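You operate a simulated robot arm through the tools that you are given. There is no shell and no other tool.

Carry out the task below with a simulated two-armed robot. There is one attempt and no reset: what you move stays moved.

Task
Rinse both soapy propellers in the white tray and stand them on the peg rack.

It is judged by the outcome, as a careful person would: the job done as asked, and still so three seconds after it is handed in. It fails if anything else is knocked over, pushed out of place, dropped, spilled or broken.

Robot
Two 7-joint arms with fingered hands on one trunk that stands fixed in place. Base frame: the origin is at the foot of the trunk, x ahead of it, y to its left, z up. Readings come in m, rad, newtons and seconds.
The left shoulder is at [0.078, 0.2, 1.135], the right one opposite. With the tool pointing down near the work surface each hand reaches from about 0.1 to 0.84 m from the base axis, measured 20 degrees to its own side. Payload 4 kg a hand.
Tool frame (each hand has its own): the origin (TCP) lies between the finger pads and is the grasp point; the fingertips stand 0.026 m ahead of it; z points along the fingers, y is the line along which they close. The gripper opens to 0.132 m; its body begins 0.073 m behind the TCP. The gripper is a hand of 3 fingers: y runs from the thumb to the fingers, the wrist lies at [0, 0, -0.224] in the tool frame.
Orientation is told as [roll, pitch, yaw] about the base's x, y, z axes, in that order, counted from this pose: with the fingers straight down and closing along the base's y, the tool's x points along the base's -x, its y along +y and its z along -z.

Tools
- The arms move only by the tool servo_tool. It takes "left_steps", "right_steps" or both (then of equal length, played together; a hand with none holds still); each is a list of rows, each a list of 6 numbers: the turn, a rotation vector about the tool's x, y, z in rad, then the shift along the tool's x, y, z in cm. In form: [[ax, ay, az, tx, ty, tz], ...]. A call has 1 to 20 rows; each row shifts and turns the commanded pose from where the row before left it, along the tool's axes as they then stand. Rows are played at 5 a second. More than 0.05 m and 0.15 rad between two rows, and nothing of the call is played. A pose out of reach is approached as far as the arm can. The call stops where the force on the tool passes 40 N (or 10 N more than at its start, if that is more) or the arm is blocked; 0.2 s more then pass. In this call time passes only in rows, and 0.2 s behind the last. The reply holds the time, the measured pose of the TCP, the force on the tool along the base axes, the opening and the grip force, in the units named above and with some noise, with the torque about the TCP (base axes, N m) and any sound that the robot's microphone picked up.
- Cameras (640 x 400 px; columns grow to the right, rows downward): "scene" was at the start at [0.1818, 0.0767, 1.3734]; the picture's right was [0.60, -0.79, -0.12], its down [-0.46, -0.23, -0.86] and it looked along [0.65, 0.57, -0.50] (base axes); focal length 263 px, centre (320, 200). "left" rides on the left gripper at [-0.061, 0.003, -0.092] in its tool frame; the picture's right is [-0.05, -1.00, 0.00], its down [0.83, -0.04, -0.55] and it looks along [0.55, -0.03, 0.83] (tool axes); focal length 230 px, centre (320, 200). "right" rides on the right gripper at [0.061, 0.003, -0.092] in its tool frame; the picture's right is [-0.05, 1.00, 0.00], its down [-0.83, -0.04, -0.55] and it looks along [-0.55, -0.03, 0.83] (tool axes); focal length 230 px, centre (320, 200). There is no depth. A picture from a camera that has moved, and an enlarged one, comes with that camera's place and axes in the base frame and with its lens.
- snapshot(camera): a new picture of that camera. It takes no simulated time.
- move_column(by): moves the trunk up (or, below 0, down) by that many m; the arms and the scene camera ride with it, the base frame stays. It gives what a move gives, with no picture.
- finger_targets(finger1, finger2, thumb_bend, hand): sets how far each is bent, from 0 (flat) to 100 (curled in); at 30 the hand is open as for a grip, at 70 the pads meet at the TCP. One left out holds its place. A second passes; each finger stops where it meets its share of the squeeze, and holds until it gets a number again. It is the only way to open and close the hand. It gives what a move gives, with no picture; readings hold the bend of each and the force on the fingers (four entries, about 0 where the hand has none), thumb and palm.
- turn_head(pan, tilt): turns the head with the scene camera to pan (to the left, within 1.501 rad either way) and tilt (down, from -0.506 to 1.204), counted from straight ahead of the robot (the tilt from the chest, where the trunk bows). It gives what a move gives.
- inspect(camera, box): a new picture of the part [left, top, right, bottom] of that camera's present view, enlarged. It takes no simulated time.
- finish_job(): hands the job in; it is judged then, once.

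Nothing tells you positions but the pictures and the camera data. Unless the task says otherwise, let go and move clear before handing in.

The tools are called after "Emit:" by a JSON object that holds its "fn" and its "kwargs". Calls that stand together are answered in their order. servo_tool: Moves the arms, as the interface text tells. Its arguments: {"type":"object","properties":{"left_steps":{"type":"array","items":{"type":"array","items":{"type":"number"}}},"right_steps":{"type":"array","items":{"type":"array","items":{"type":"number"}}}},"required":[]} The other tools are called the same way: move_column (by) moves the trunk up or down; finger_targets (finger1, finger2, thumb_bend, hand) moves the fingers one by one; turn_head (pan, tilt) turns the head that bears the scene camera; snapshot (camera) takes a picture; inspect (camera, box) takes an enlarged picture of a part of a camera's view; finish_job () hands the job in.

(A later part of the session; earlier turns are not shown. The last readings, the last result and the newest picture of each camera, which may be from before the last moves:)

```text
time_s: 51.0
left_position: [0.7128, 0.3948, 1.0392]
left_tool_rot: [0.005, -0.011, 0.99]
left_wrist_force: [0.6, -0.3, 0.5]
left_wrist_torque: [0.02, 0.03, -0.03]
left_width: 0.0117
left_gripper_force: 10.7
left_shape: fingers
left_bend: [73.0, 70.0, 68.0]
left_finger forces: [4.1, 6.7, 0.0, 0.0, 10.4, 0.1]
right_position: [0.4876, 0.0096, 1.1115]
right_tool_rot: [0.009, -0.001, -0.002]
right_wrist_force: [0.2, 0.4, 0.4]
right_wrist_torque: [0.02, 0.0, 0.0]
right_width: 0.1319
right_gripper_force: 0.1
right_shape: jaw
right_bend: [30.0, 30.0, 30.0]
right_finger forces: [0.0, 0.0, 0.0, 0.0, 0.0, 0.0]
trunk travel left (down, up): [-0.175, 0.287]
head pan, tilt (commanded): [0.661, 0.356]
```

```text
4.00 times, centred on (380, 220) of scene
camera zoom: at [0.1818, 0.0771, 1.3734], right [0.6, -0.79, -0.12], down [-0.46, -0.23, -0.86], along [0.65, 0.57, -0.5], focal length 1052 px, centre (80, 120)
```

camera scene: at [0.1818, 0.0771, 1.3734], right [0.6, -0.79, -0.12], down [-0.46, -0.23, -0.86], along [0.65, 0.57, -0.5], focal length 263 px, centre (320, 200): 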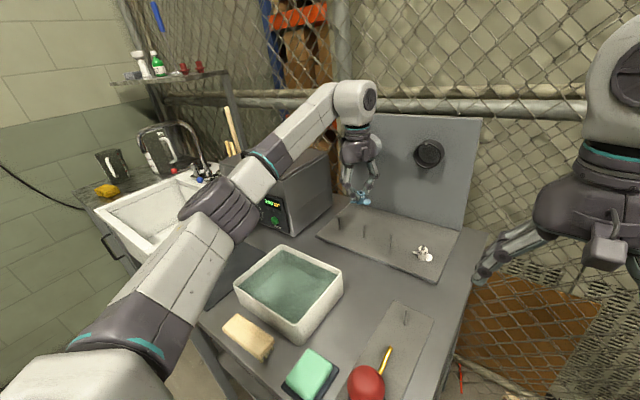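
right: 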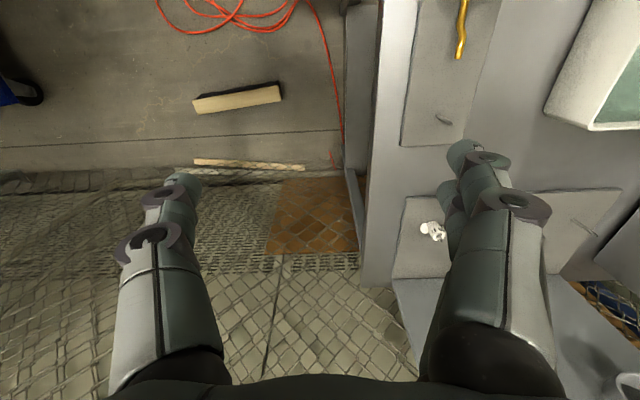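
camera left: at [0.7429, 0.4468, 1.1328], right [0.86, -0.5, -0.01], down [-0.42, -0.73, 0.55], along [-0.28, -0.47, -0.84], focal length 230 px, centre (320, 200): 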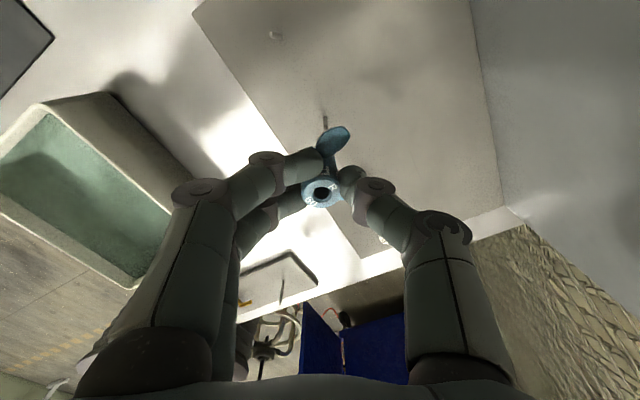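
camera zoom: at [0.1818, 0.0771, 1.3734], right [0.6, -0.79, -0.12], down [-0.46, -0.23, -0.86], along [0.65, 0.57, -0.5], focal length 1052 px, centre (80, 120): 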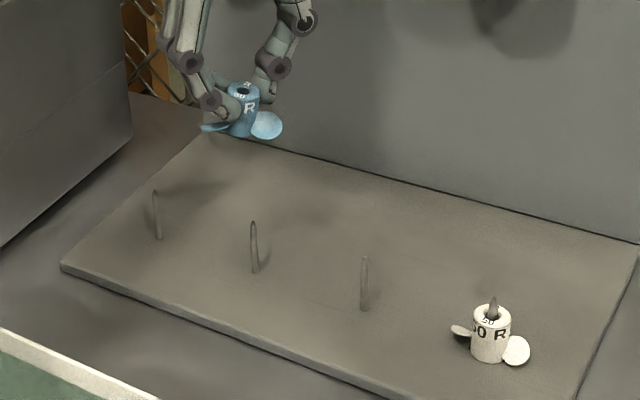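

The hand is above peg 2 with no contact force. I'll zoom in to fix the target peg's position from this view.

Emit:
{"fn": "inspect", "kwargs": {"camera": "left", "box": [290, 90, 370, 140]}}

Emit:
{"fn": "inspect", "kwargs": {"camera": "left", "box": [240, 10, 320, 60]}}

Emit:
{"fn": "inspect", "kwargs": {"camera": "scene", "box": [350, 120, 400, 220]}}

```text
8.00 times, centred on (330, 115) of left
camera zoom: at [0.7429, 0.4468, 1.1328], right [0.86, -0.5, -0.01], down [-0.42, -0.73, 0.55], along [-0.28, -0.47, -0.84], focal length 1841 px, centre (240, 880)
```

zoom: 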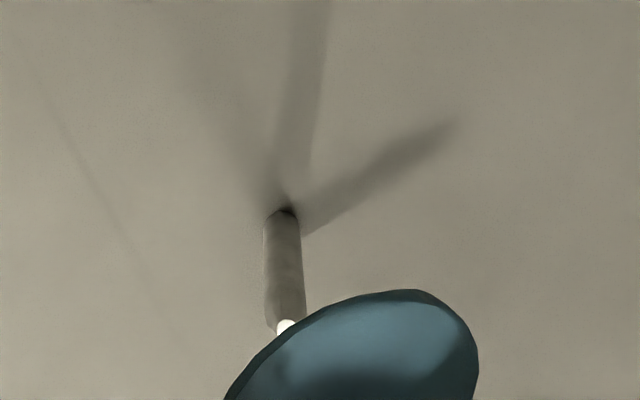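

```text
8.00 times, centred on (280, 35) of left
camera zoom: at [0.7429, 0.4468, 1.1328], right [0.86, -0.5, -0.01], down [-0.42, -0.73, 0.55], along [-0.28, -0.47, -0.84], focal length 1841 px, centre (640, 1520)
```

zoom: 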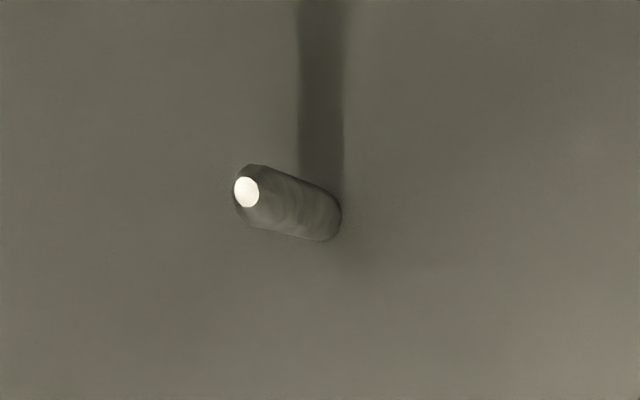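

```text
4.00 times, centred on (375, 170) of scene
camera zoom: at [0.1818, 0.0771, 1.3734], right [0.6, -0.79, -0.12], down [-0.46, -0.23, -0.86], along [0.65, 0.57, -0.5], focal length 1052 px, centre (100, 320)
```

zoom: 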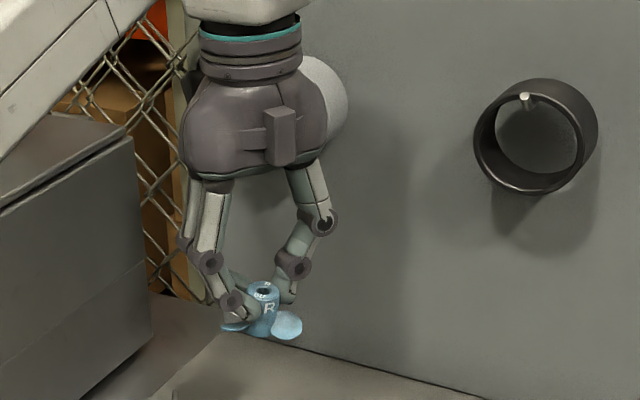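

I can see peg 2 almost under the blade edge. To pin down the relative offset I'll take tighter zooms of hub and peg from the scene camera and of the hub from the hand camera.

Emit:
{"fn": "inspect", "kwargs": {"camera": "scene", "box": [345, 185, 377, 205]}}

Emit:
{"fn": "inspect", "kwargs": {"camera": "scene", "box": [345, 238, 385, 263]}}

Emit:
{"fn": "inspect", "kwargs": {"camera": "left", "box": [280, 110, 370, 220]}}

```text
16.00 times, centred on (361, 195) of scene
camera zoom: at [0.1818, 0.0771, 1.3734], right [0.6, -0.79, -0.12], down [-0.46, -0.23, -0.86], along [0.65, 0.57, -0.5], focal length 4208 px, centre (-336, 280)
```

zoom: 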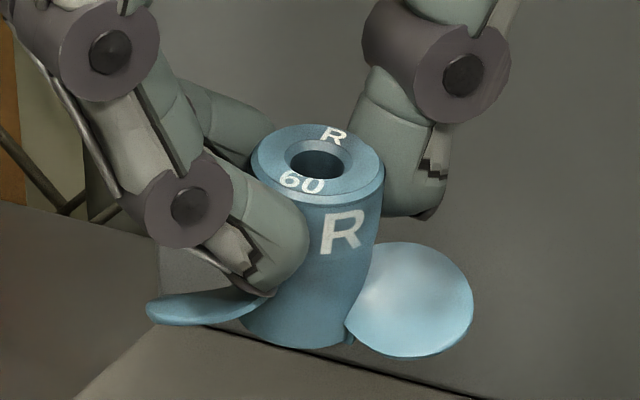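

```text
16.00 times, centred on (365, 250) of scene
camera zoom: at [0.1818, 0.0771, 1.3734], right [0.6, -0.79, -0.12], down [-0.46, -0.23, -0.86], along [0.65, 0.57, -0.5], focal length 4208 px, centre (-400, -608)
```

zoom: 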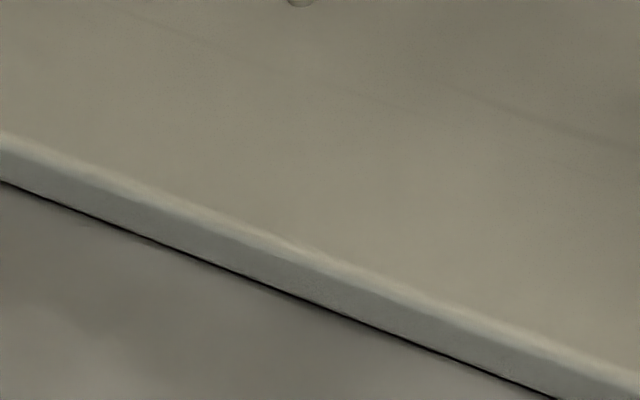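

```text
3.64 times, centred on (325, 165) of left
camera zoom: at [0.7429, 0.4468, 1.1328], right [0.86, -0.5, -0.01], down [-0.42, -0.73, 0.55], along [-0.28, -0.47, -0.84], focal length 837 px, centre (302, 327)
```

zoom: 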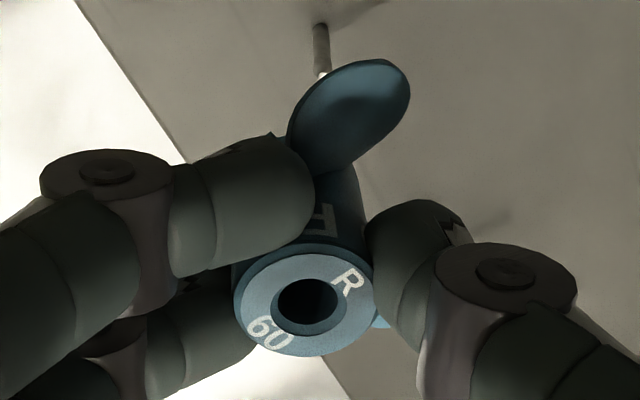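

Emit:
{"fn": "inspect", "kwargs": {"camera": "left", "box": [300, 135, 350, 205]}}

Emit:
{"fn": "inspect", "kwargs": {"camera": "scene", "box": [350, 220, 382, 240]}}

Emit:
{"fn": "inspect", "kwargs": {"camera": "scene", "box": [405, 238, 437, 268]}}

```text
5.71 times, centred on (325, 170) of left
camera zoom: at [0.7429, 0.4468, 1.1328], right [0.86, -0.5, -0.01], down [-0.42, -0.73, 0.55], along [-0.28, -0.47, -0.84], focal length 1315 px, centre (291, 371)
```

zoom: 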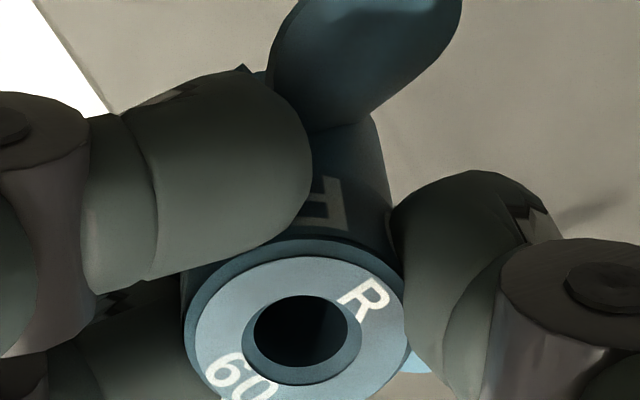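

```text
16.00 times, centred on (366, 230) of scene
camera zoom: at [0.1818, 0.0771, 1.3734], right [0.6, -0.79, -0.12], down [-0.46, -0.23, -0.86], along [0.65, 0.57, -0.5], focal length 4208 px, centre (-416, -280)
```

zoom: 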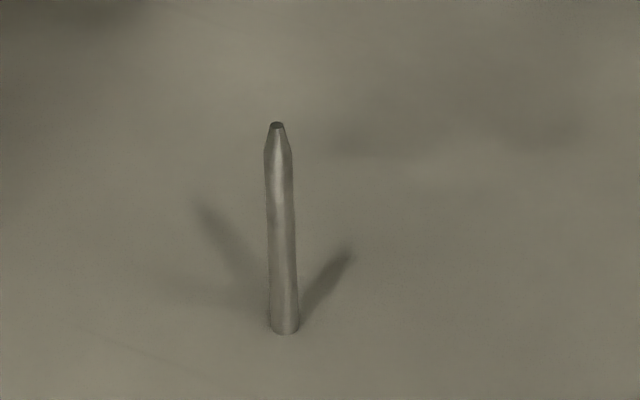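

```text
13.33 times, centred on (421, 253) of scene
camera zoom: at [0.1818, 0.0771, 1.3734], right [0.6, -0.79, -0.12], down [-0.46, -0.23, -0.86], along [0.65, 0.57, -0.5], focal length 3507 px, centre (-1027, -507)
```

zoom: 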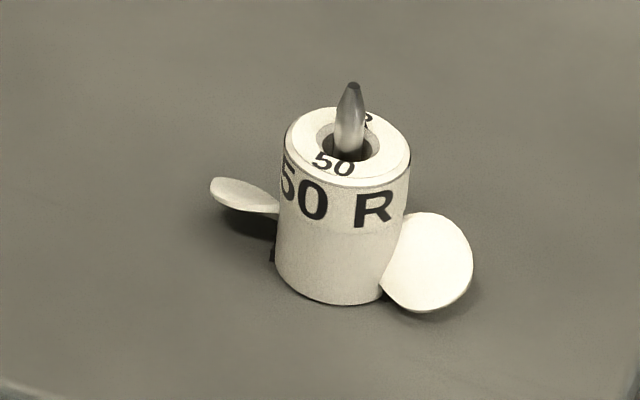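

Readings of the hub's tilt from these two views disagree slightly, so a third view would help. The right hand's camera may already see the rack, so I'll take its picture.

Emit:
{"fn": "snapshot", "kwargs": {"camera": "right"}}

```text
taken
camera right: at [0.4245, 0.0106, 1.2043], right [0.05, 1.0, 0.01], down [0.83, -0.05, 0.56], along [0.56, -0.02, -0.83], focal length 230 px, centre (320, 200)
```

right: 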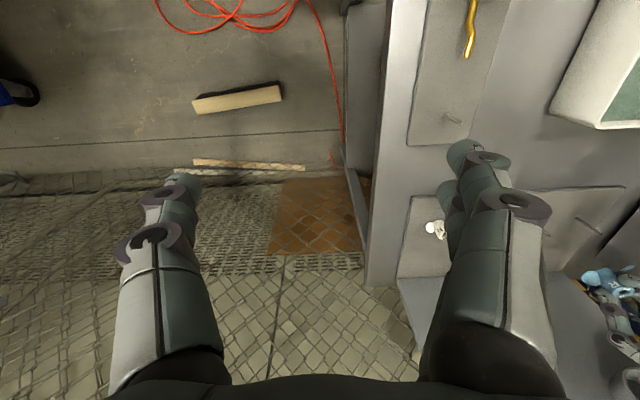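

The right camera sees the propeller at its edge. I'll move and yaw the right hand, in free air at its right side, so this camera looks at peg 2 from a different angle.

Emit:
{"fn": "servo_tool", "kwargs": {"right_steps": [[0, 0, 0, -1.13, -0.29, -0.4], [0, 0, 0, -1.13, -0.29, -0.4], [0, 0, 0, -1.13, -0.29, -0.4], [0, 0, 0, -1.13, -0.29, -0.4], [0, 0, 0, -1.13, -0.29, -0.4], [0, 0, 0, -1.13, -0.29, -0.4], [0, 0, 0, -1.13, -0.29, -0.4], [0, 0, 0, -1.13, -0.29, -0.4], [0, 0, 0, -1.13, -0.29, -0.4], [0, 0, 0, -1.13, -0.29, -0.4], [0, 0, -0.12, 0, 0, 0], [0, 0, -0.12, 0, 0, 0], [0, 0, -0.12, 0, 0, 0], [0, 0, -0.12, 0, 0, 0], [0, 0, -0.12, 0, 0, 0], [0, 0, -0.12, 0, 0, 0], [0, 0, -0.12, 0, 0, 0], [0, 0, -0.12, 0, 0, 0], [0, 0, -0.12, 0, 0, 0], [0, 0, -0.12, 0, 0, 0]]}}

Emit:
{"fn": "snapshot", "kwargs": {"camera": "right"}}

Emit:
{"fn": "snapshot", "kwargs": {"camera": "scene"}}

```text
time_s: 55.2
left_position: [0.7115, 0.3942, 1.0396]
left_tool_rot: [0.007, -0.011, 0.99]
left_wrist_force: [0.4, 0.1, 1.0]
left_wrist_torque: [0.02, 0.0, -0.02]
left_width: 0.0113
left_gripper_force: 10.9
left_shape: fingers
left_bend: [73.0, 70.0, 68.0]
left_finger forces: [4.2, 6.9, 0.1, 0.0, 10.4, 0.0]
right_position: [0.6013, -0.0213, 1.1505]
right_tool_rot: [0.001, -0.01, 1.201]
right_wrist_force: [-0.8, 0.1, 0.2]
right_wrist_torque: [-0.03, -0.01, 0.03]
right_width: 0.132
right_gripper_force: 0.1
right_shape: jaw
right_bend: [30.0, 30.0, 30.0]
right_finger forces: [0.0, 0.1, 0.0, 0.0, 0.0, 0.0]
trunk travel left (down, up): [-0.175, 0.287]
head pan, tilt (commanded): [0.661, 0.356]
```

```text
taken
camera right: at [0.5738, -0.079, 1.2428], right [-0.91, 0.41, 0.0], down [0.34, 0.75, 0.56], along [0.23, 0.52, -0.83], focal length 230 px, centre (320, 200)
```

right: 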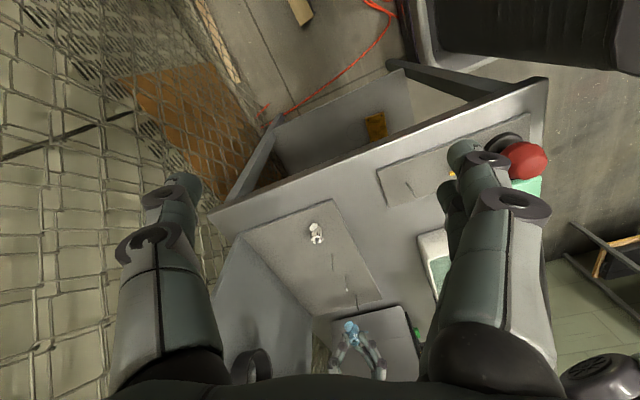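

```text
taken
camera scene: at [0.1821, 0.0768, 1.3733], right [0.6, -0.79, -0.12], down [-0.46, -0.23, -0.86], along [0.65, 0.57, -0.5], focal length 263 px, centre (320, 200)
```

scene: 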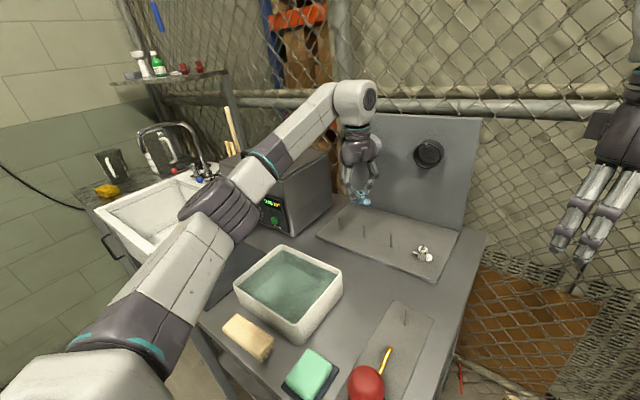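

The right camera now sees the propeller, the pegs and the left fingers between its own fingers (image is upside-down). I'll zoom in there.

Emit:
{"fn": "inspect", "kwargs": {"camera": "right", "box": [330, 305, 378, 335]}}

Emit:
{"fn": "inspect", "kwargs": {"camera": "right", "box": [318, 270, 382, 310]}}

Emit:
{"fn": "inspect", "kwargs": {"camera": "right", "box": [290, 210, 354, 265]}}

```text
13.33 times, centred on (354, 320) of right
camera zoom: at [0.5738, -0.079, 1.2428], right [-0.91, 0.41, 0.0], down [0.34, 0.75, 0.56], along [0.23, 0.52, -0.83], focal length 3068 px, centre (-133, -1400)
```

zoom: 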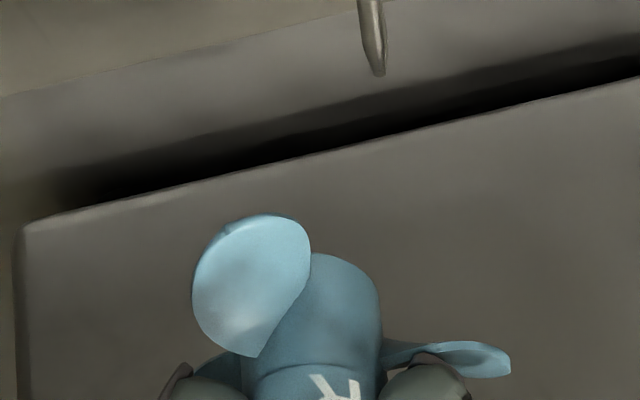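

```text
10.00 times, centred on (350, 290) of right
camera zoom: at [0.5738, -0.079, 1.2428], right [-0.91, 0.41, 0.0], down [0.34, 0.75, 0.56], along [0.23, 0.52, -0.83], focal length 2301 px, centre (20, -700)
```

zoom: 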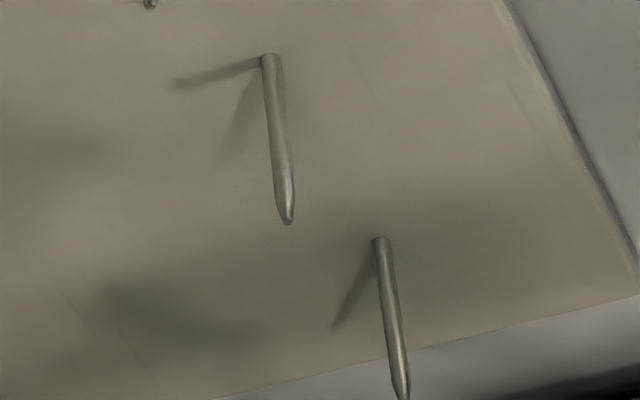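

```text
7.27 times, centred on (322, 238) of right
camera zoom: at [0.5738, -0.079, 1.2428], right [-0.91, 0.41, 0.0], down [0.34, 0.75, 0.56], along [0.23, 0.52, -0.83], focal length 1673 px, centre (306, -73)
```

zoom: 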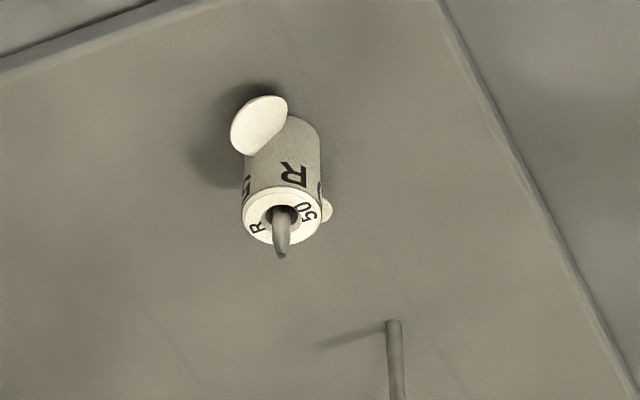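

From this third view the propeller does look tilted several degrees in the hand. I'll zoom to measure the tilt carefully.

Emit:
{"fn": "inspect", "kwargs": {"camera": "right", "box": [334, 318, 374, 343]}}

Emit:
{"fn": "inspect", "kwargs": {"camera": "scene", "box": [349, 187, 373, 202]}}

```text
16.00 times, centred on (354, 330) of right
camera zoom: at [0.5738, -0.079, 1.2428], right [-0.91, 0.41, 0.0], down [0.34, 0.75, 0.56], along [0.23, 0.52, -0.83], focal length 3681 px, centre (-224, -1888)
```

zoom: 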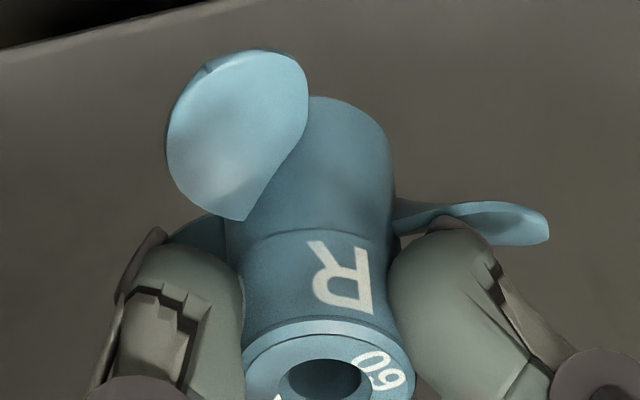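

```text
16.00 times, centred on (361, 194) of scene
camera zoom: at [0.1821, 0.0768, 1.3733], right [0.6, -0.79, -0.12], down [-0.46, -0.23, -0.86], along [0.65, 0.57, -0.5], focal length 4208 px, centre (-336, 288)
```

zoom: 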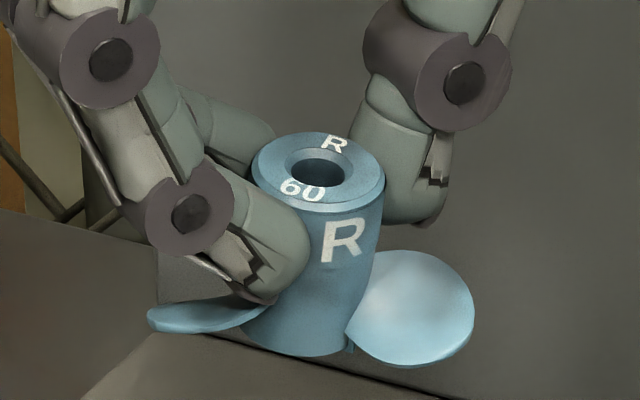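

The hub axis is tilted about 8–9° (bottom toward +y), which happened during swishing. I'll roll the hand about base x by about -0.13 rad to bring the hub upright, then re-measure.

Emit:
{"fn": "servo_tool", "kwargs": {"left_steps": [[0.0357, 0.0543, 0, 0, 0, 0], [0.0357, 0.0543, 0, 0, 0, 0], [0, 0, 0, 0, 0, 0]]}}

Emit:
{"fn": "inspect", "kwargs": {"camera": "right", "box": [330, 300, 378, 348]}}

Emit:
{"fn": "inspect", "kwargs": {"camera": "scene", "box": [345, 184, 377, 206]}}

Emit:
{"fn": "inspect", "kwargs": {"camera": "left", "box": [290, 90, 360, 210]}}

```text
time_s: 56.0
left_position: [0.714, 0.3919, 1.0405]
left_tool_rot: [-0.064, 0.099, 0.989]
left_wrist_force: [-0.3, 0.3, -0.8]
left_wrist_torque: [0.02, 0.0, -0.01]
left_width: 0.0116
left_gripper_force: 10.9
left_shape: fingers
left_bend: [73.0, 70.0, 68.0]
left_finger forces: [4.3, 6.9, 0.1, 0.0, 10.4, 0.0]
right_position: [0.5989, -0.0208, 1.1505]
right_tool_rot: [0.004, -0.012, 1.199]
right_wrist_force: [-0.1, 0.3, 0.3]
right_wrist_torque: [-0.03, 0.01, 0.02]
right_width: 0.1317
right_gripper_force: 0.1
right_shape: jaw
right_bend: [30.0, 30.0, 30.0]
right_finger forces: [0.0, 0.0, 0.0, 0.0, 0.0, 0.1]
trunk travel left (down, up): [-0.175, 0.287]
head pan, tilt (commanded): [0.661, 0.356]
```

```text
8.33 times, centred on (354, 324) of right
camera zoom: at [0.5737, -0.0792, 1.2427], right [-0.91, 0.41, 0.0], down [0.34, 0.75, 0.56], along [0.23, 0.52, -0.83], focal length 1917 px, centre (37, -833)
```

zoom: 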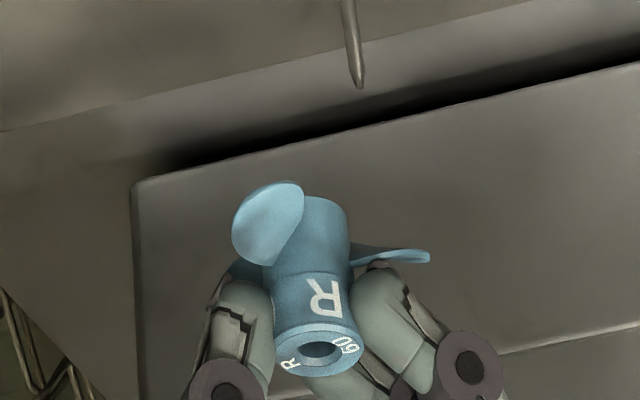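

```text
16.00 times, centred on (361, 195) of scene
camera zoom: at [0.1821, 0.0766, 1.3734], right [0.6, -0.79, -0.12], down [-0.46, -0.23, -0.86], along [0.65, 0.57, -0.5], focal length 4208 px, centre (-336, 280)
```

zoom: 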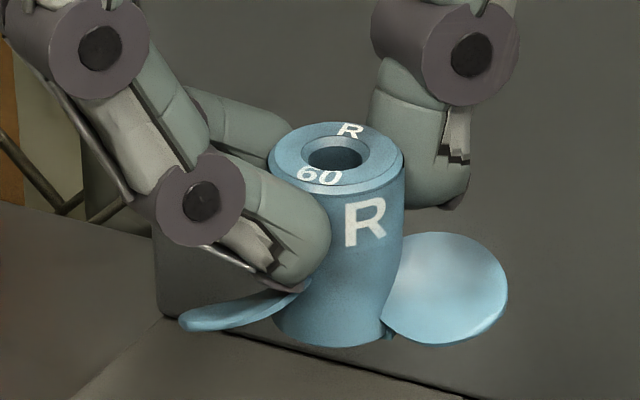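

```text
3.33 times, centred on (325, 150) of left
camera zoom: at [0.7442, 0.4568, 1.1259], right [0.86, -0.5, 0.06], down [-0.42, -0.65, 0.64], along [-0.28, -0.57, -0.77], focal length 767 px, centre (303, 367)
```

zoom: 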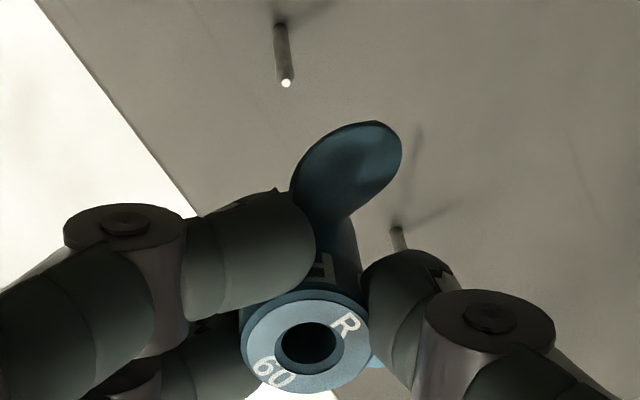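

The hub is now upright within about 2°. Averaging the views, it needs to shift about +4 mm in x and +1 mm in y to be over peg 2. I'll make that shift while descending 6.5 cm, leaving about 1.5 cm above the peg tip, then compare directly.

Emit:
{"fn": "servo_tool", "kwargs": {"left_steps": [[0, 0, 0, -0.19, 0.026, 1.29], [0, 0, 0, -0.19, 0.026, 1.29], [0, 0, 0, -0.19, 0.026, 1.29], [0, 0, 0, -0.19, 0.026, 1.29], [0, 0, 0, -0.19, 0.026, 1.29], [0, 0, 0, 0, 0, 0]]}}

Emit:
{"fn": "inspect", "kwargs": {"camera": "right", "box": [325, 265, 373, 325]}}

Emit:
{"fn": "inspect", "kwargs": {"camera": "scene", "box": [341, 202, 389, 242]}}

Emit:
{"fn": "snapshot", "kwargs": {"camera": "left"}}

```text
time_s: 57.4
left_position: [0.7177, 0.3947, 0.9744]
left_tool_rot: [-0.066, 0.097, 0.987]
left_wrist_force: [0.2, -0.4, -0.2]
left_wrist_torque: [-0.01, 0.0, -0.02]
left_width: 0.0113
left_gripper_force: 10.7
left_shape: fingers
left_bend: [73.0, 70.0, 68.0]
left_finger forces: [4.3, 6.8, 0.1, 0.1, 10.4, 0.0]
right_position: [0.6005, -0.0211, 1.1502]
right_tool_rot: [0.003, -0.012, 1.199]
right_wrist_force: [0.4, 0.2, -0.2]
right_wrist_torque: [-0.03, -0.04, 0.0]
right_width: 0.1318
right_gripper_force: 0.1
right_shape: jaw
right_bend: [30.0, 30.0, 30.0]
right_finger forces: [0.1, 0.0, 0.0, 0.1, 0.0, 0.0]
trunk travel left (down, up): [-0.175, 0.287]
head pan, tilt (commanded): [0.661, 0.356]
```

```text
6.67 times, centred on (349, 295) of right
camera zoom: at [0.5736, -0.079, 1.2428], right [-0.91, 0.41, 0.0], down [0.34, 0.75, 0.56], along [0.23, 0.52, -0.83], focal length 1534 px, centre (127, -433)
```

zoom: 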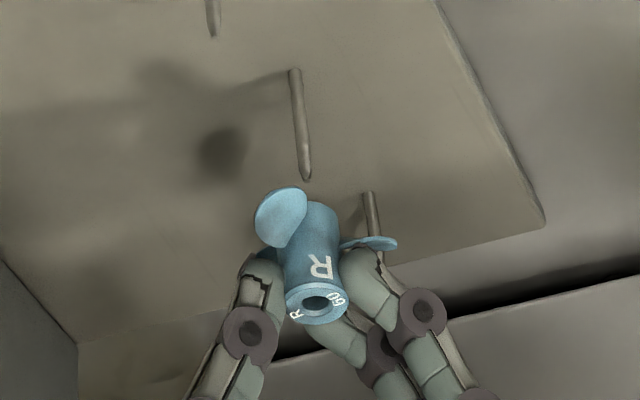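

```text
10.00 times, centred on (365, 222) of scene
camera zoom: at [0.182, 0.0767, 1.3734], right [0.6, -0.79, -0.12], down [-0.46, -0.23, -0.86], along [0.65, 0.57, -0.5], focal length 2630 px, centre (-130, -20)
```

zoom: 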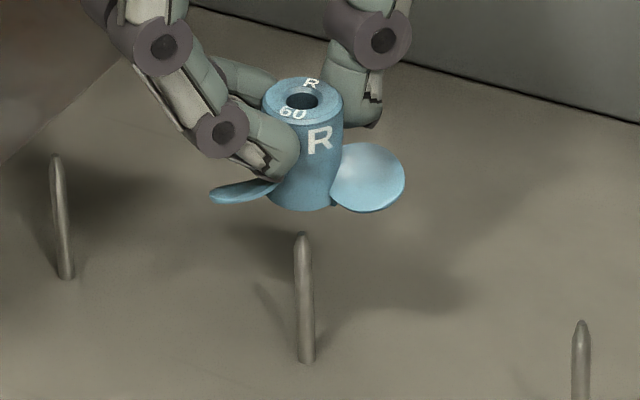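

```text
taken
camera left: at [0.7483, 0.458, 1.0608], right [0.86, -0.5, 0.06], down [-0.42, -0.65, 0.64], along [-0.28, -0.57, -0.77], focal length 230 px, centre (320, 200)
```

left: 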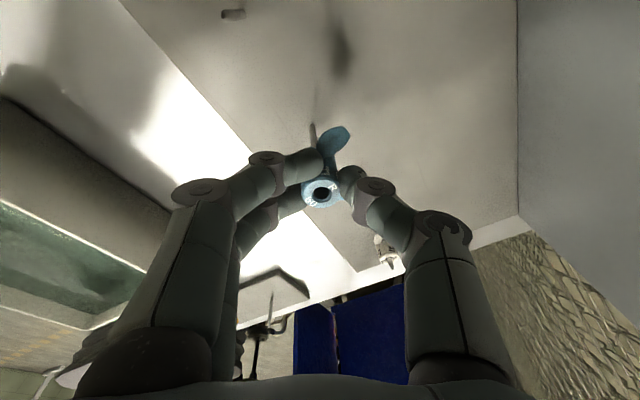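

The hub is just above peg 2 and nearly aligned; the views say it needs about -0.8 mm in x and +1.6 mm in y. I'll apply that, go down 1 cm, and check again just above the tip.

Emit:
{"fn": "servo_tool", "kwargs": {"left_steps": [[0, 0, 0, -0.1, 0.11, 0.3], [0, 0, 0, -0.09, 0.11, 0.35], [0, 0, 0, 0, 0, 0.3], [0, 0, 0, 0, 0, 0]]}}

Emit:
{"fn": "inspect", "kwargs": {"camera": "right", "box": [329, 270, 369, 320]}}

Emit:
{"fn": "inspect", "kwargs": {"camera": "scene", "box": [345, 207, 385, 240]}}

```text
time_s: 58.4
left_position: [0.7166, 0.397, 0.9642]
left_tool_rot: [-0.065, 0.1, 0.989]
left_wrist_force: [1.2, -0.7, -0.3]
left_wrist_torque: [0.01, -0.03, -0.01]
left_width: 0.0113
left_gripper_force: 10.3
left_shape: fingers
left_bend: [73.0, 70.0, 68.0]
left_finger forces: [4.2, 7.0, 0.0, 0.0, 10.4, 0.0]
right_position: [0.6007, -0.021, 1.1505]
right_tool_rot: [0.004, -0.011, 1.2]
right_wrist_force: [0.5, -0.3, 0.5]
right_wrist_torque: [0.0, 0.03, -0.02]
right_width: 0.132
right_gripper_force: 0.0
right_shape: jaw
right_bend: [30.0, 30.0, 30.0]
right_finger forces: [0.1, 0.1, 0.0, 0.1, 0.0, 0.0]
trunk travel left (down, up): [-0.175, 0.287]
head pan, tilt (commanded): [0.661, 0.356]
```

```text
8.00 times, centred on (349, 295) of right
camera zoom: at [0.5737, -0.079, 1.2428], right [-0.91, 0.41, 0.0], down [0.34, 0.75, 0.56], along [0.23, 0.52, -0.83], focal length 1841 px, centre (88, -560)
```

zoom: 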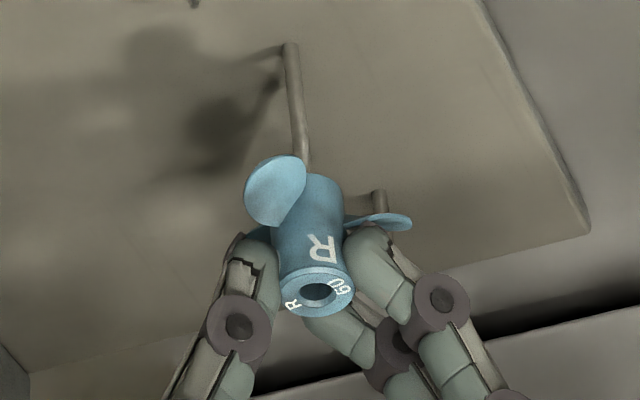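

```text
12.12 times, centred on (365, 224) of scene
camera zoom: at [0.1821, 0.0768, 1.3733], right [0.6, -0.79, -0.12], down [-0.46, -0.23, -0.86], along [0.65, 0.57, -0.5], focal length 3188 px, centre (-226, -85)
```

zoom: 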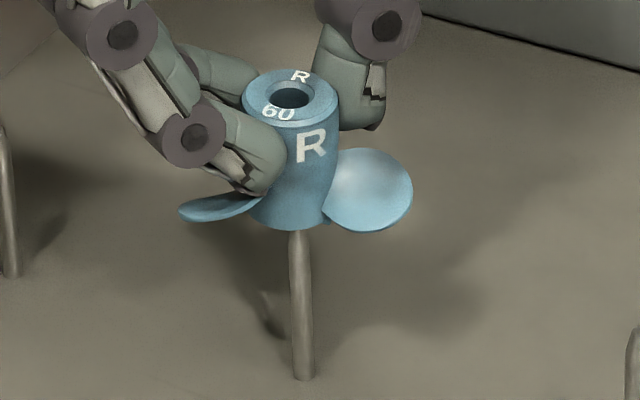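

Both views show the hub aligned over the peg within about 1 mm. I'll descend slowly in small vertical steps, watching the force.

Emit:
{"fn": "servo_tool", "kwargs": {"left_steps": [[0, 0, 0, -0.04, 0.025, 0.397], [0, 0, 0, -0.04, 0.025, 0.397], [0, 0, 0, -0.04, 0.025, 0.397], [0, 0, 0, 0, 0, 0]]}}

Emit:
{"fn": "inspect", "kwargs": {"camera": "scene", "box": [345, 207, 385, 240]}}

Emit:
{"fn": "inspect", "kwargs": {"camera": "right", "box": [329, 270, 369, 320]}}

```text
time_s: 59.4
left_position: [0.7177, 0.3964, 0.9535]
left_tool_rot: [-0.067, 0.099, 0.988]
left_wrist_force: [-1.8, -0.7, 0.7]
left_wrist_torque: [-0.04, 0.06, -0.01]
left_width: 0.0112
left_gripper_force: 11.6
left_shape: fingers
left_bend: [73.0, 71.0, 68.0]
left_finger forces: [3.6, 9.1, 0.0, 0.0, 10.0, 0.1]
right_position: [0.5996, -0.0204, 1.1501]
right_tool_rot: [0.003, -0.011, 1.2]
right_wrist_force: [-0.1, 0.0, 1.0]
right_wrist_torque: [-0.01, -0.04, 0.01]
right_width: 0.1318
right_gripper_force: 0.1
right_shape: jaw
right_bend: [30.0, 30.0, 30.0]
right_finger forces: [0.2, 0.1, 0.1, 0.0, 0.1, 0.0]
trunk travel left (down, up): [-0.175, 0.287]
head pan, tilt (commanded): [0.661, 0.356]
```

```text
12.12 times, centred on (365, 224) of scene
camera zoom: at [0.1816, 0.0766, 1.3734], right [0.6, -0.79, -0.12], down [-0.46, -0.23, -0.86], along [0.65, 0.57, -0.5], focal length 3188 px, centre (-226, -85)
```

zoom: 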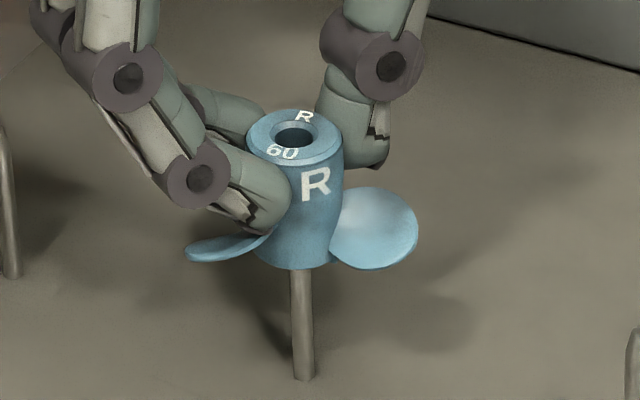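

```text
8.00 times, centred on (349, 295) of right
camera zoom: at [0.5733, -0.0792, 1.243], right [-0.91, 0.41, 0.0], down [0.34, 0.75, 0.56], along [0.23, 0.52, -0.83], focal length 1841 px, centre (88, -560)
```

zoom: 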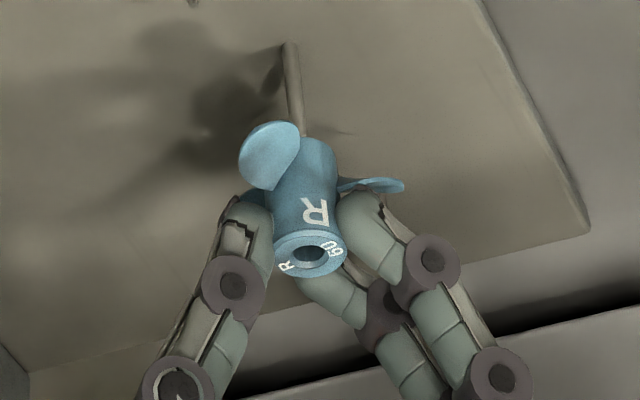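

The peg tip has entered the bore; a light side force and the right view suggest shifting about -1.6 mm x, -1 mm y. I'll apply that while continuing slowly down.

Emit:
{"fn": "servo_tool", "kwargs": {"left_steps": [[0, 0, 0, 0.1, 0.1, 0.1], [0, 0, 0, 0.0, 0.02, 0.3], [0, 0, 0, -0.04, 0.025, 0.397], [0, 0, 0, -0.04, 0.025, 0.397], [0, 0, 0, 0, 0, 0]]}}

Emit:
{"fn": "inspect", "kwargs": {"camera": "scene", "box": [345, 207, 385, 240]}}

Emit:
{"fn": "inspect", "kwargs": {"camera": "right", "box": [329, 262, 369, 312]}}

```text
time_s: 60.6
left_position: [0.7173, 0.3955, 0.9418]
left_tool_rot: [-0.068, 0.1, 0.989]
left_wrist_force: [0.1, 1.1, 0.6]
left_wrist_torque: [0.03, -0.02, 0.02]
left_width: 0.0115
left_gripper_force: 11.5
left_shape: fingers
left_bend: [73.0, 71.0, 68.0]
left_finger forces: [4.6, 7.3, 0.0, 0.0, 10.3, 0.0]
right_position: [0.6009, -0.0207, 1.1512]
right_tool_rot: [0.003, -0.011, 1.199]
right_wrist_force: [-0.8, 0.6, 0.4]
right_wrist_torque: [0.01, 0.02, -0.03]
right_width: 0.1321
right_gripper_force: 0.0
right_shape: jaw
right_bend: [30.0, 30.0, 30.0]
right_finger forces: [0.0, 0.1, 0.0, 0.0, 0.0, 0.0]
trunk travel left (down, up): [-0.175, 0.287]
head pan, tilt (commanded): [0.661, 0.356]
```

```text
12.12 times, centred on (365, 224) of scene
camera zoom: at [0.1821, 0.0768, 1.3733], right [0.6, -0.79, -0.12], down [-0.46, -0.23, -0.86], along [0.65, 0.57, -0.5], focal length 3188 px, centre (-226, -85)
```

zoom: 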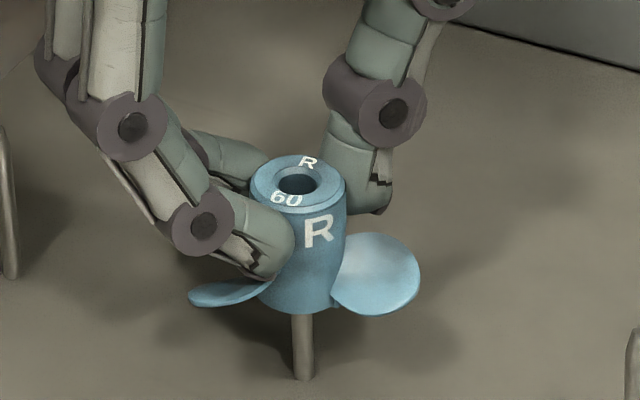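

```text
8.00 times, centred on (349, 287) of right
camera zoom: at [0.5737, -0.079, 1.2428], right [-0.91, 0.41, 0.0], down [0.34, 0.75, 0.56], along [0.23, 0.52, -0.83], focal length 1841 px, centre (88, -496)
```

zoom: 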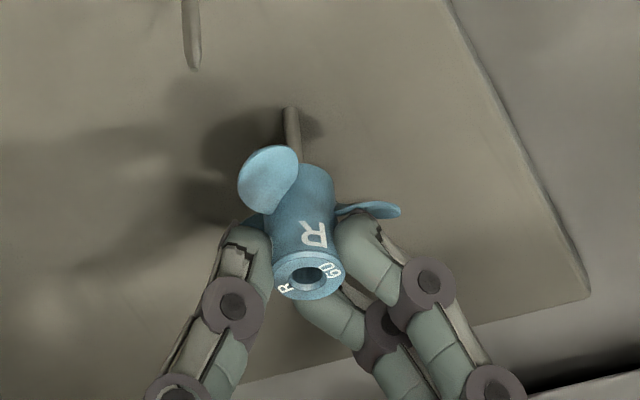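

Well aligned with low forces and the peg well inside the bore. Continuing down.

Emit:
{"fn": "servo_tool", "kwargs": {"left_steps": [[0, 0, 0, -0.04, 0.025, 0.397], [0, 0, 0, -0.04, 0.025, 0.397], [0, 0, 0, -0.04, 0.025, 0.397], [0, 0, 0, -0.04, 0.025, 0.397], [0, 0, 0, 0, 0, 0]]}}

Emit:
{"fn": "inspect", "kwargs": {"camera": "scene", "box": [345, 212, 385, 245]}}

Emit:
{"fn": "inspect", "kwargs": {"camera": "right", "box": [329, 255, 369, 305]}}

```text
time_s: 61.8
left_position: [0.7145, 0.3944, 0.9248]
left_tool_rot: [-0.066, 0.097, 0.988]
left_wrist_force: [-0.2, -0.6, -0.2]
left_wrist_torque: [0.01, -0.01, -0.01]
left_width: 0.0111
left_gripper_force: 11.0
left_shape: fingers
left_bend: [73.0, 71.0, 68.0]
left_finger forces: [4.5, 7.2, 0.0, 0.0, 10.4, 0.0]
right_position: [0.6007, -0.0206, 1.1499]
right_tool_rot: [0.004, -0.012, 1.199]
right_wrist_force: [0.7, -0.7, 0.0]
right_wrist_torque: [0.01, -0.03, 0.01]
right_width: 0.1319
right_gripper_force: 0.0
right_shape: jaw
right_bend: [30.0, 30.0, 30.0]
right_finger forces: [0.1, 0.0, 0.0, 0.0, 0.0, 0.1]
trunk travel left (down, up): [-0.175, 0.287]
head pan, tilt (commanded): [0.661, 0.356]
```

```text
12.12 times, centred on (365, 228) of scene
camera zoom: at [0.1821, 0.0768, 1.3733], right [0.6, -0.79, -0.12], down [-0.46, -0.23, -0.86], along [0.65, 0.57, -0.5], focal length 3188 px, centre (-226, -146)
```

zoom: 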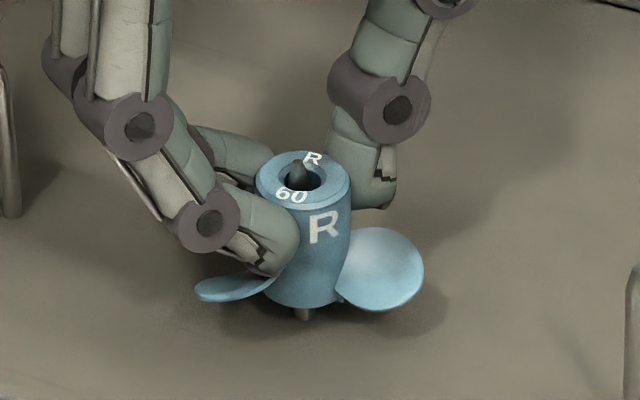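

```text
8.00 times, centred on (349, 280) of right
camera zoom: at [0.5737, -0.079, 1.2428], right [-0.91, 0.41, 0.0], down [0.34, 0.75, 0.56], along [0.23, 0.52, -0.83], focal length 1841 px, centre (88, -440)
```

zoom: 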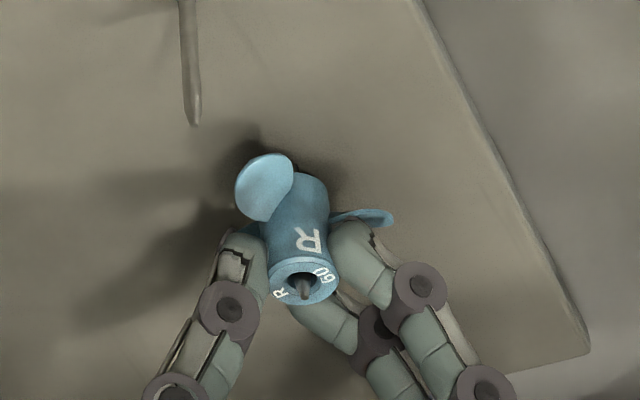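

The peg tip shows through the top of the hub. About 9 mm remain to the board; I'll go down in finer steps until light contact.

Emit:
{"fn": "servo_tool", "kwargs": {"left_steps": [[0, 0, 0, -0.03, 0.019, 0.298], [0, 0, 0, -0.03, 0.019, 0.298], [0, 0, 0, -0.015, 0.01, 0.149], [0, 0, 0, 0, 0, 0]]}}

Emit:
{"fn": "inspect", "kwargs": {"camera": "scene", "box": [345, 212, 385, 245]}}

```text
time_s: 62.8
left_position: [0.7146, 0.3931, 0.9172]
left_tool_rot: [-0.067, 0.101, 0.988]
left_wrist_force: [0.4, -1.1, -0.2]
left_wrist_torque: [0.01, 0.02, 0.02]
left_width: 0.0116
left_gripper_force: 11.4
left_shape: fingers
left_bend: [73.0, 71.0, 68.0]
left_finger forces: [4.7, 7.1, 0.0, 0.1, 10.5, 0.1]
right_position: [0.6003, -0.0216, 1.15]
right_tool_rot: [0.004, -0.011, 1.198]
right_wrist_force: [-0.7, 0.5, -0.4]
right_wrist_torque: [0.04, 0.03, -0.02]
right_width: 0.132
right_gripper_force: 0.0
right_shape: jaw
right_bend: [30.0, 30.0, 30.0]
right_finger forces: [0.0, 0.0, 0.0, 0.0, 0.1, 0.0]
trunk travel left (down, up): [-0.175, 0.287]
head pan, tilt (commanded): [0.661, 0.356]
```

```text
12.12 times, centred on (365, 228) of scene
camera zoom: at [0.1821, 0.0768, 1.3733], right [0.6, -0.79, -0.12], down [-0.46, -0.23, -0.86], along [0.65, 0.57, -0.5], focal length 3188 px, centre (-226, -146)
```

zoom: 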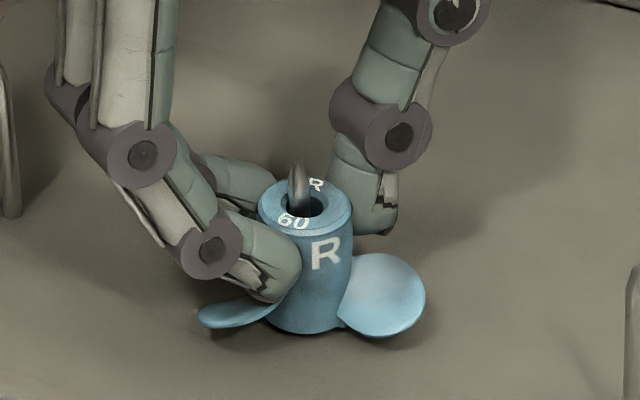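

Emit:
{"fn": "servo_tool", "kwargs": {"left_steps": [[0, 0, 0, -0.015, 0.01, 0.149], [0, 0, 0, -0.015, 0.01, 0.149], [0, 0, 0, 0, 0, 0]]}}

Emit:
{"fn": "inspect", "kwargs": {"camera": "scene", "box": [345, 212, 385, 245]}}

Emit:
{"fn": "inspect", "kwargs": {"camera": "right", "box": [325, 250, 373, 300]}}

```text
time_s: 63.6
left_position: [0.7168, 0.3937, 0.9152]
left_tool_rot: [-0.065, 0.099, 0.987]
left_wrist_force: [-1.1, 0.8, 2.5]
left_wrist_torque: [-0.03, 0.05, -0.01]
left_width: 0.011
left_gripper_force: 12.1
left_shape: fingers
left_bend: [73.0, 71.0, 68.0]
left_finger forces: [4.5, 9.1, 0.0, 0.1, 10.4, 0.1]
right_position: [0.5999, -0.0212, 1.1508]
right_tool_rot: [0.003, -0.009, 1.201]
right_wrist_force: [0.2, 0.2, 0.0]
right_wrist_torque: [0.02, -0.04, 0.0]
right_width: 0.1319
right_gripper_force: 0.1
right_shape: jaw
right_bend: [30.0, 30.0, 30.0]
right_finger forces: [0.0, 0.0, 0.1, 0.0, 0.0, 0.1]
trunk travel left (down, up): [-0.175, 0.287]
head pan, tilt (commanded): [0.661, 0.356]
```

```text
12.12 times, centred on (365, 228) of scene
camera zoom: at [0.1818, 0.0768, 1.3734], right [0.6, -0.79, -0.12], down [-0.46, -0.23, -0.86], along [0.65, 0.57, -0.5], focal length 3188 px, centre (-226, -146)
```

zoom: 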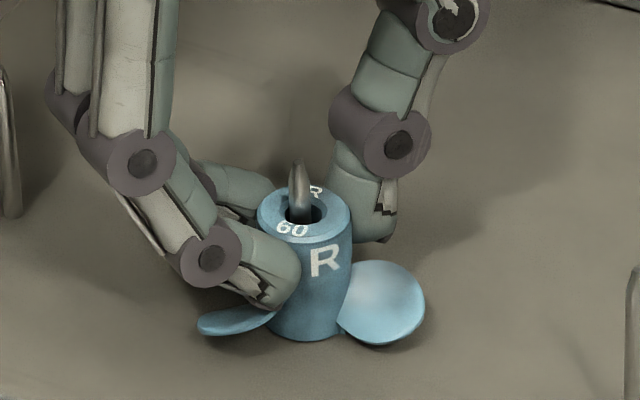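

```text
8.00 times, centred on (349, 275) of right
camera zoom: at [0.5734, -0.079, 1.2429], right [-0.91, 0.41, 0.0], down [0.34, 0.75, 0.56], along [0.23, 0.52, -0.83], focal length 1841 px, centre (88, -400)
```

zoom: 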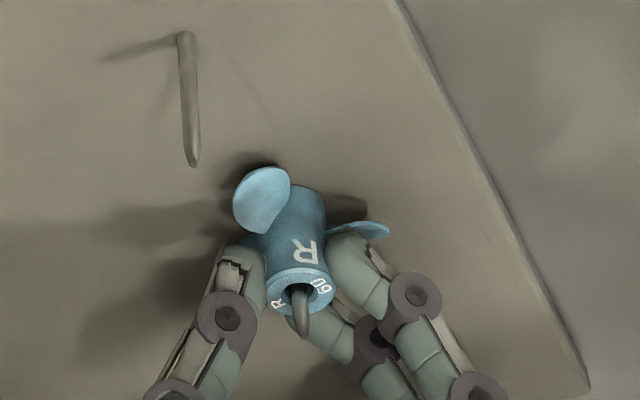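

The force rose to 2.5 N, so the propeller is resting on the board with the peg through its bore. I'll open the fingers gently.

Emit:
{"fn": "finger_targets", "kwargs": {"hand": "left", "finger1": 62, "finger2": 62, "thumb_bend": 62}}

Emit:
{"fn": "finger_targets", "kwargs": {"hand": "left", "finger1": 53, "finger2": 53, "thumb_bend": 53}}

Emit:
{"fn": "inspect", "kwargs": {"camera": "scene", "box": [345, 212, 385, 245]}}

Emit:
{"fn": "inspect", "kwargs": {"camera": "right", "box": [325, 250, 373, 300]}}

```text
time_s: 64.6
left_position: [0.7149, 0.3935, 0.9164]
left_tool_rot: [-0.067, 0.097, 0.989]
left_wrist_force: [-0.2, 1.5, 9.0]
left_wrist_torque: [0.01, 0.21, -0.05]
left_width: 0.0278
left_gripper_force: 4.8
left_shape: fingers
left_bend: [62.0, 66.0, 62.0]
left_finger forces: [0.0, 9.1, 0.0, 0.0, 0.1, 0.0]
right_position: [0.5997, -0.0206, 1.1516]
right_tool_rot: [0.002, -0.01, 1.201]
right_wrist_force: [0.4, -0.2, 0.3]
right_wrist_torque: [0.03, 0.02, -0.02]
right_width: 0.132
right_gripper_force: 0.1
right_shape: jaw
right_bend: [30.0, 30.0, 30.0]
right_finger forces: [0.0, 0.0, 0.1, 0.0, 0.0, 0.0]
trunk travel left (down, up): [-0.175, 0.287]
head pan, tilt (commanded): [0.661, 0.356]
```

```text
time_s: 65.6
left_position: [0.7165, 0.3945, 0.9145]
left_tool_rot: [-0.066, 0.098, 0.989]
left_wrist_force: [0.1, 0.0, -0.1]
left_wrist_torque: [-0.03, 0.04, 0.03]
left_width: 0.0572
left_gripper_force: 0.1
left_shape: fingers
left_bend: [53.0, 53.0, 53.0]
left_finger forces: [0.0, 0.1, 0.0, 0.0, 0.1, 0.0]
right_position: [0.5999, -0.0208, 1.1497]
right_tool_rot: [0.004, -0.011, 1.197]
right_wrist_force: [-0.5, -0.1, 0.3]
right_wrist_torque: [0.02, 0.01, -0.01]
right_width: 0.1317
right_gripper_force: 0.0
right_shape: jaw
right_bend: [30.0, 30.0, 30.0]
right_finger forces: [0.0, 0.0, 0.0, 0.1, 0.1, 0.1]
trunk travel left (down, up): [-0.175, 0.287]
head pan, tilt (commanded): [0.661, 0.356]
```

```text
12.12 times, centred on (365, 228) of scene
camera zoom: at [0.1822, 0.077, 1.3733], right [0.6, -0.79, -0.12], down [-0.46, -0.23, -0.86], along [0.65, 0.57, -0.5], focal length 3188 px, centre (-226, -146)
```

zoom: 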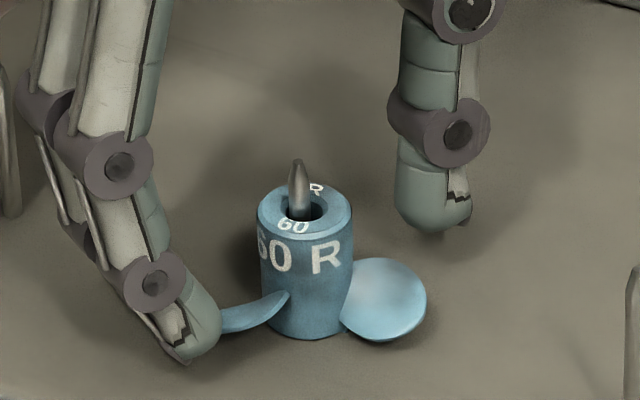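

```text
8.00 times, centred on (349, 275) of right
camera zoom: at [0.5738, -0.0789, 1.2426], right [-0.91, 0.41, 0.0], down [0.34, 0.75, 0.56], along [0.23, 0.52, -0.83], focal length 1841 px, centre (88, -400)
```

zoom: 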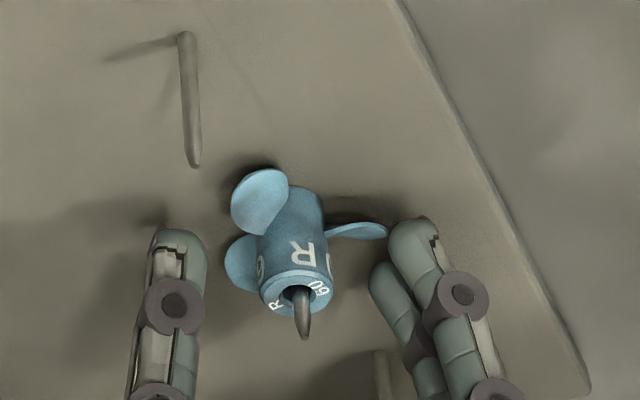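

Propeller 60 now stands on peg 2, clean and upright. I'll raise the hand straight up slowly, checking nothing catches on the blades.

Emit:
{"fn": "servo_tool", "kwargs": {"left_steps": [[0, 0, 0, 0.05, -0.032, -0.497], [0, 0, 0, 0.05, -0.032, -0.497], [0, 0, 0, 0.1, -0.064, -0.993], [0, 0, 0, 0.1, -0.064, -0.993], [0, 0, 0, 0, 0, 0]]}}

Emit:
{"fn": "inspect", "kwargs": {"camera": "scene", "box": [335, 202, 395, 247]}}

```text
time_s: 66.8
left_position: [0.7165, 0.3939, 0.945]
left_tool_rot: [-0.067, 0.099, 0.986]
left_wrist_force: [0.2, 0.1, -0.4]
left_wrist_torque: [0.01, 0.01, 0.0]
left_width: 0.0573
left_gripper_force: 0.0
left_shape: fingers
left_bend: [53.0, 53.0, 53.0]
left_finger forces: [0.1, 0.0, 0.0, 0.1, 0.0, 0.1]
right_position: [0.6006, -0.0207, 1.1513]
right_tool_rot: [0.005, -0.011, 1.199]
right_wrist_force: [-0.5, -0.5, 0.3]
right_wrist_torque: [-0.02, -0.01, -0.02]
right_width: 0.1319
right_gripper_force: 0.1
right_shape: jaw
right_bend: [30.0, 30.0, 30.0]
right_finger forces: [0.1, 0.0, 0.1, 0.0, 0.0, 0.0]
trunk travel left (down, up): [-0.175, 0.287]
head pan, tilt (commanded): [0.661, 0.356]
```

```text
8.89 times, centred on (365, 224) of scene
camera zoom: at [0.1823, 0.0769, 1.3733], right [0.6, -0.79, -0.12], down [-0.46, -0.23, -0.86], along [0.65, 0.57, -0.5], focal length 2338 px, centre (-80, -18)
```

zoom: 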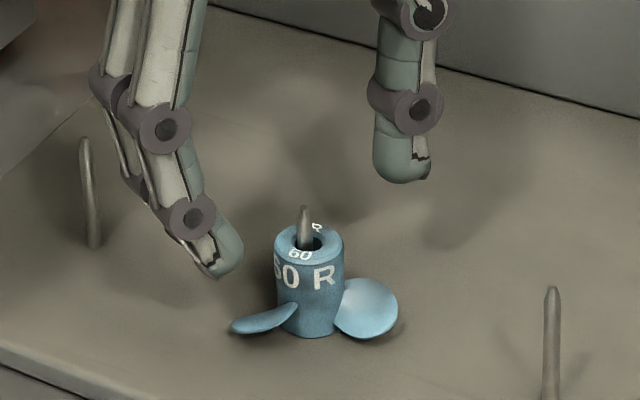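

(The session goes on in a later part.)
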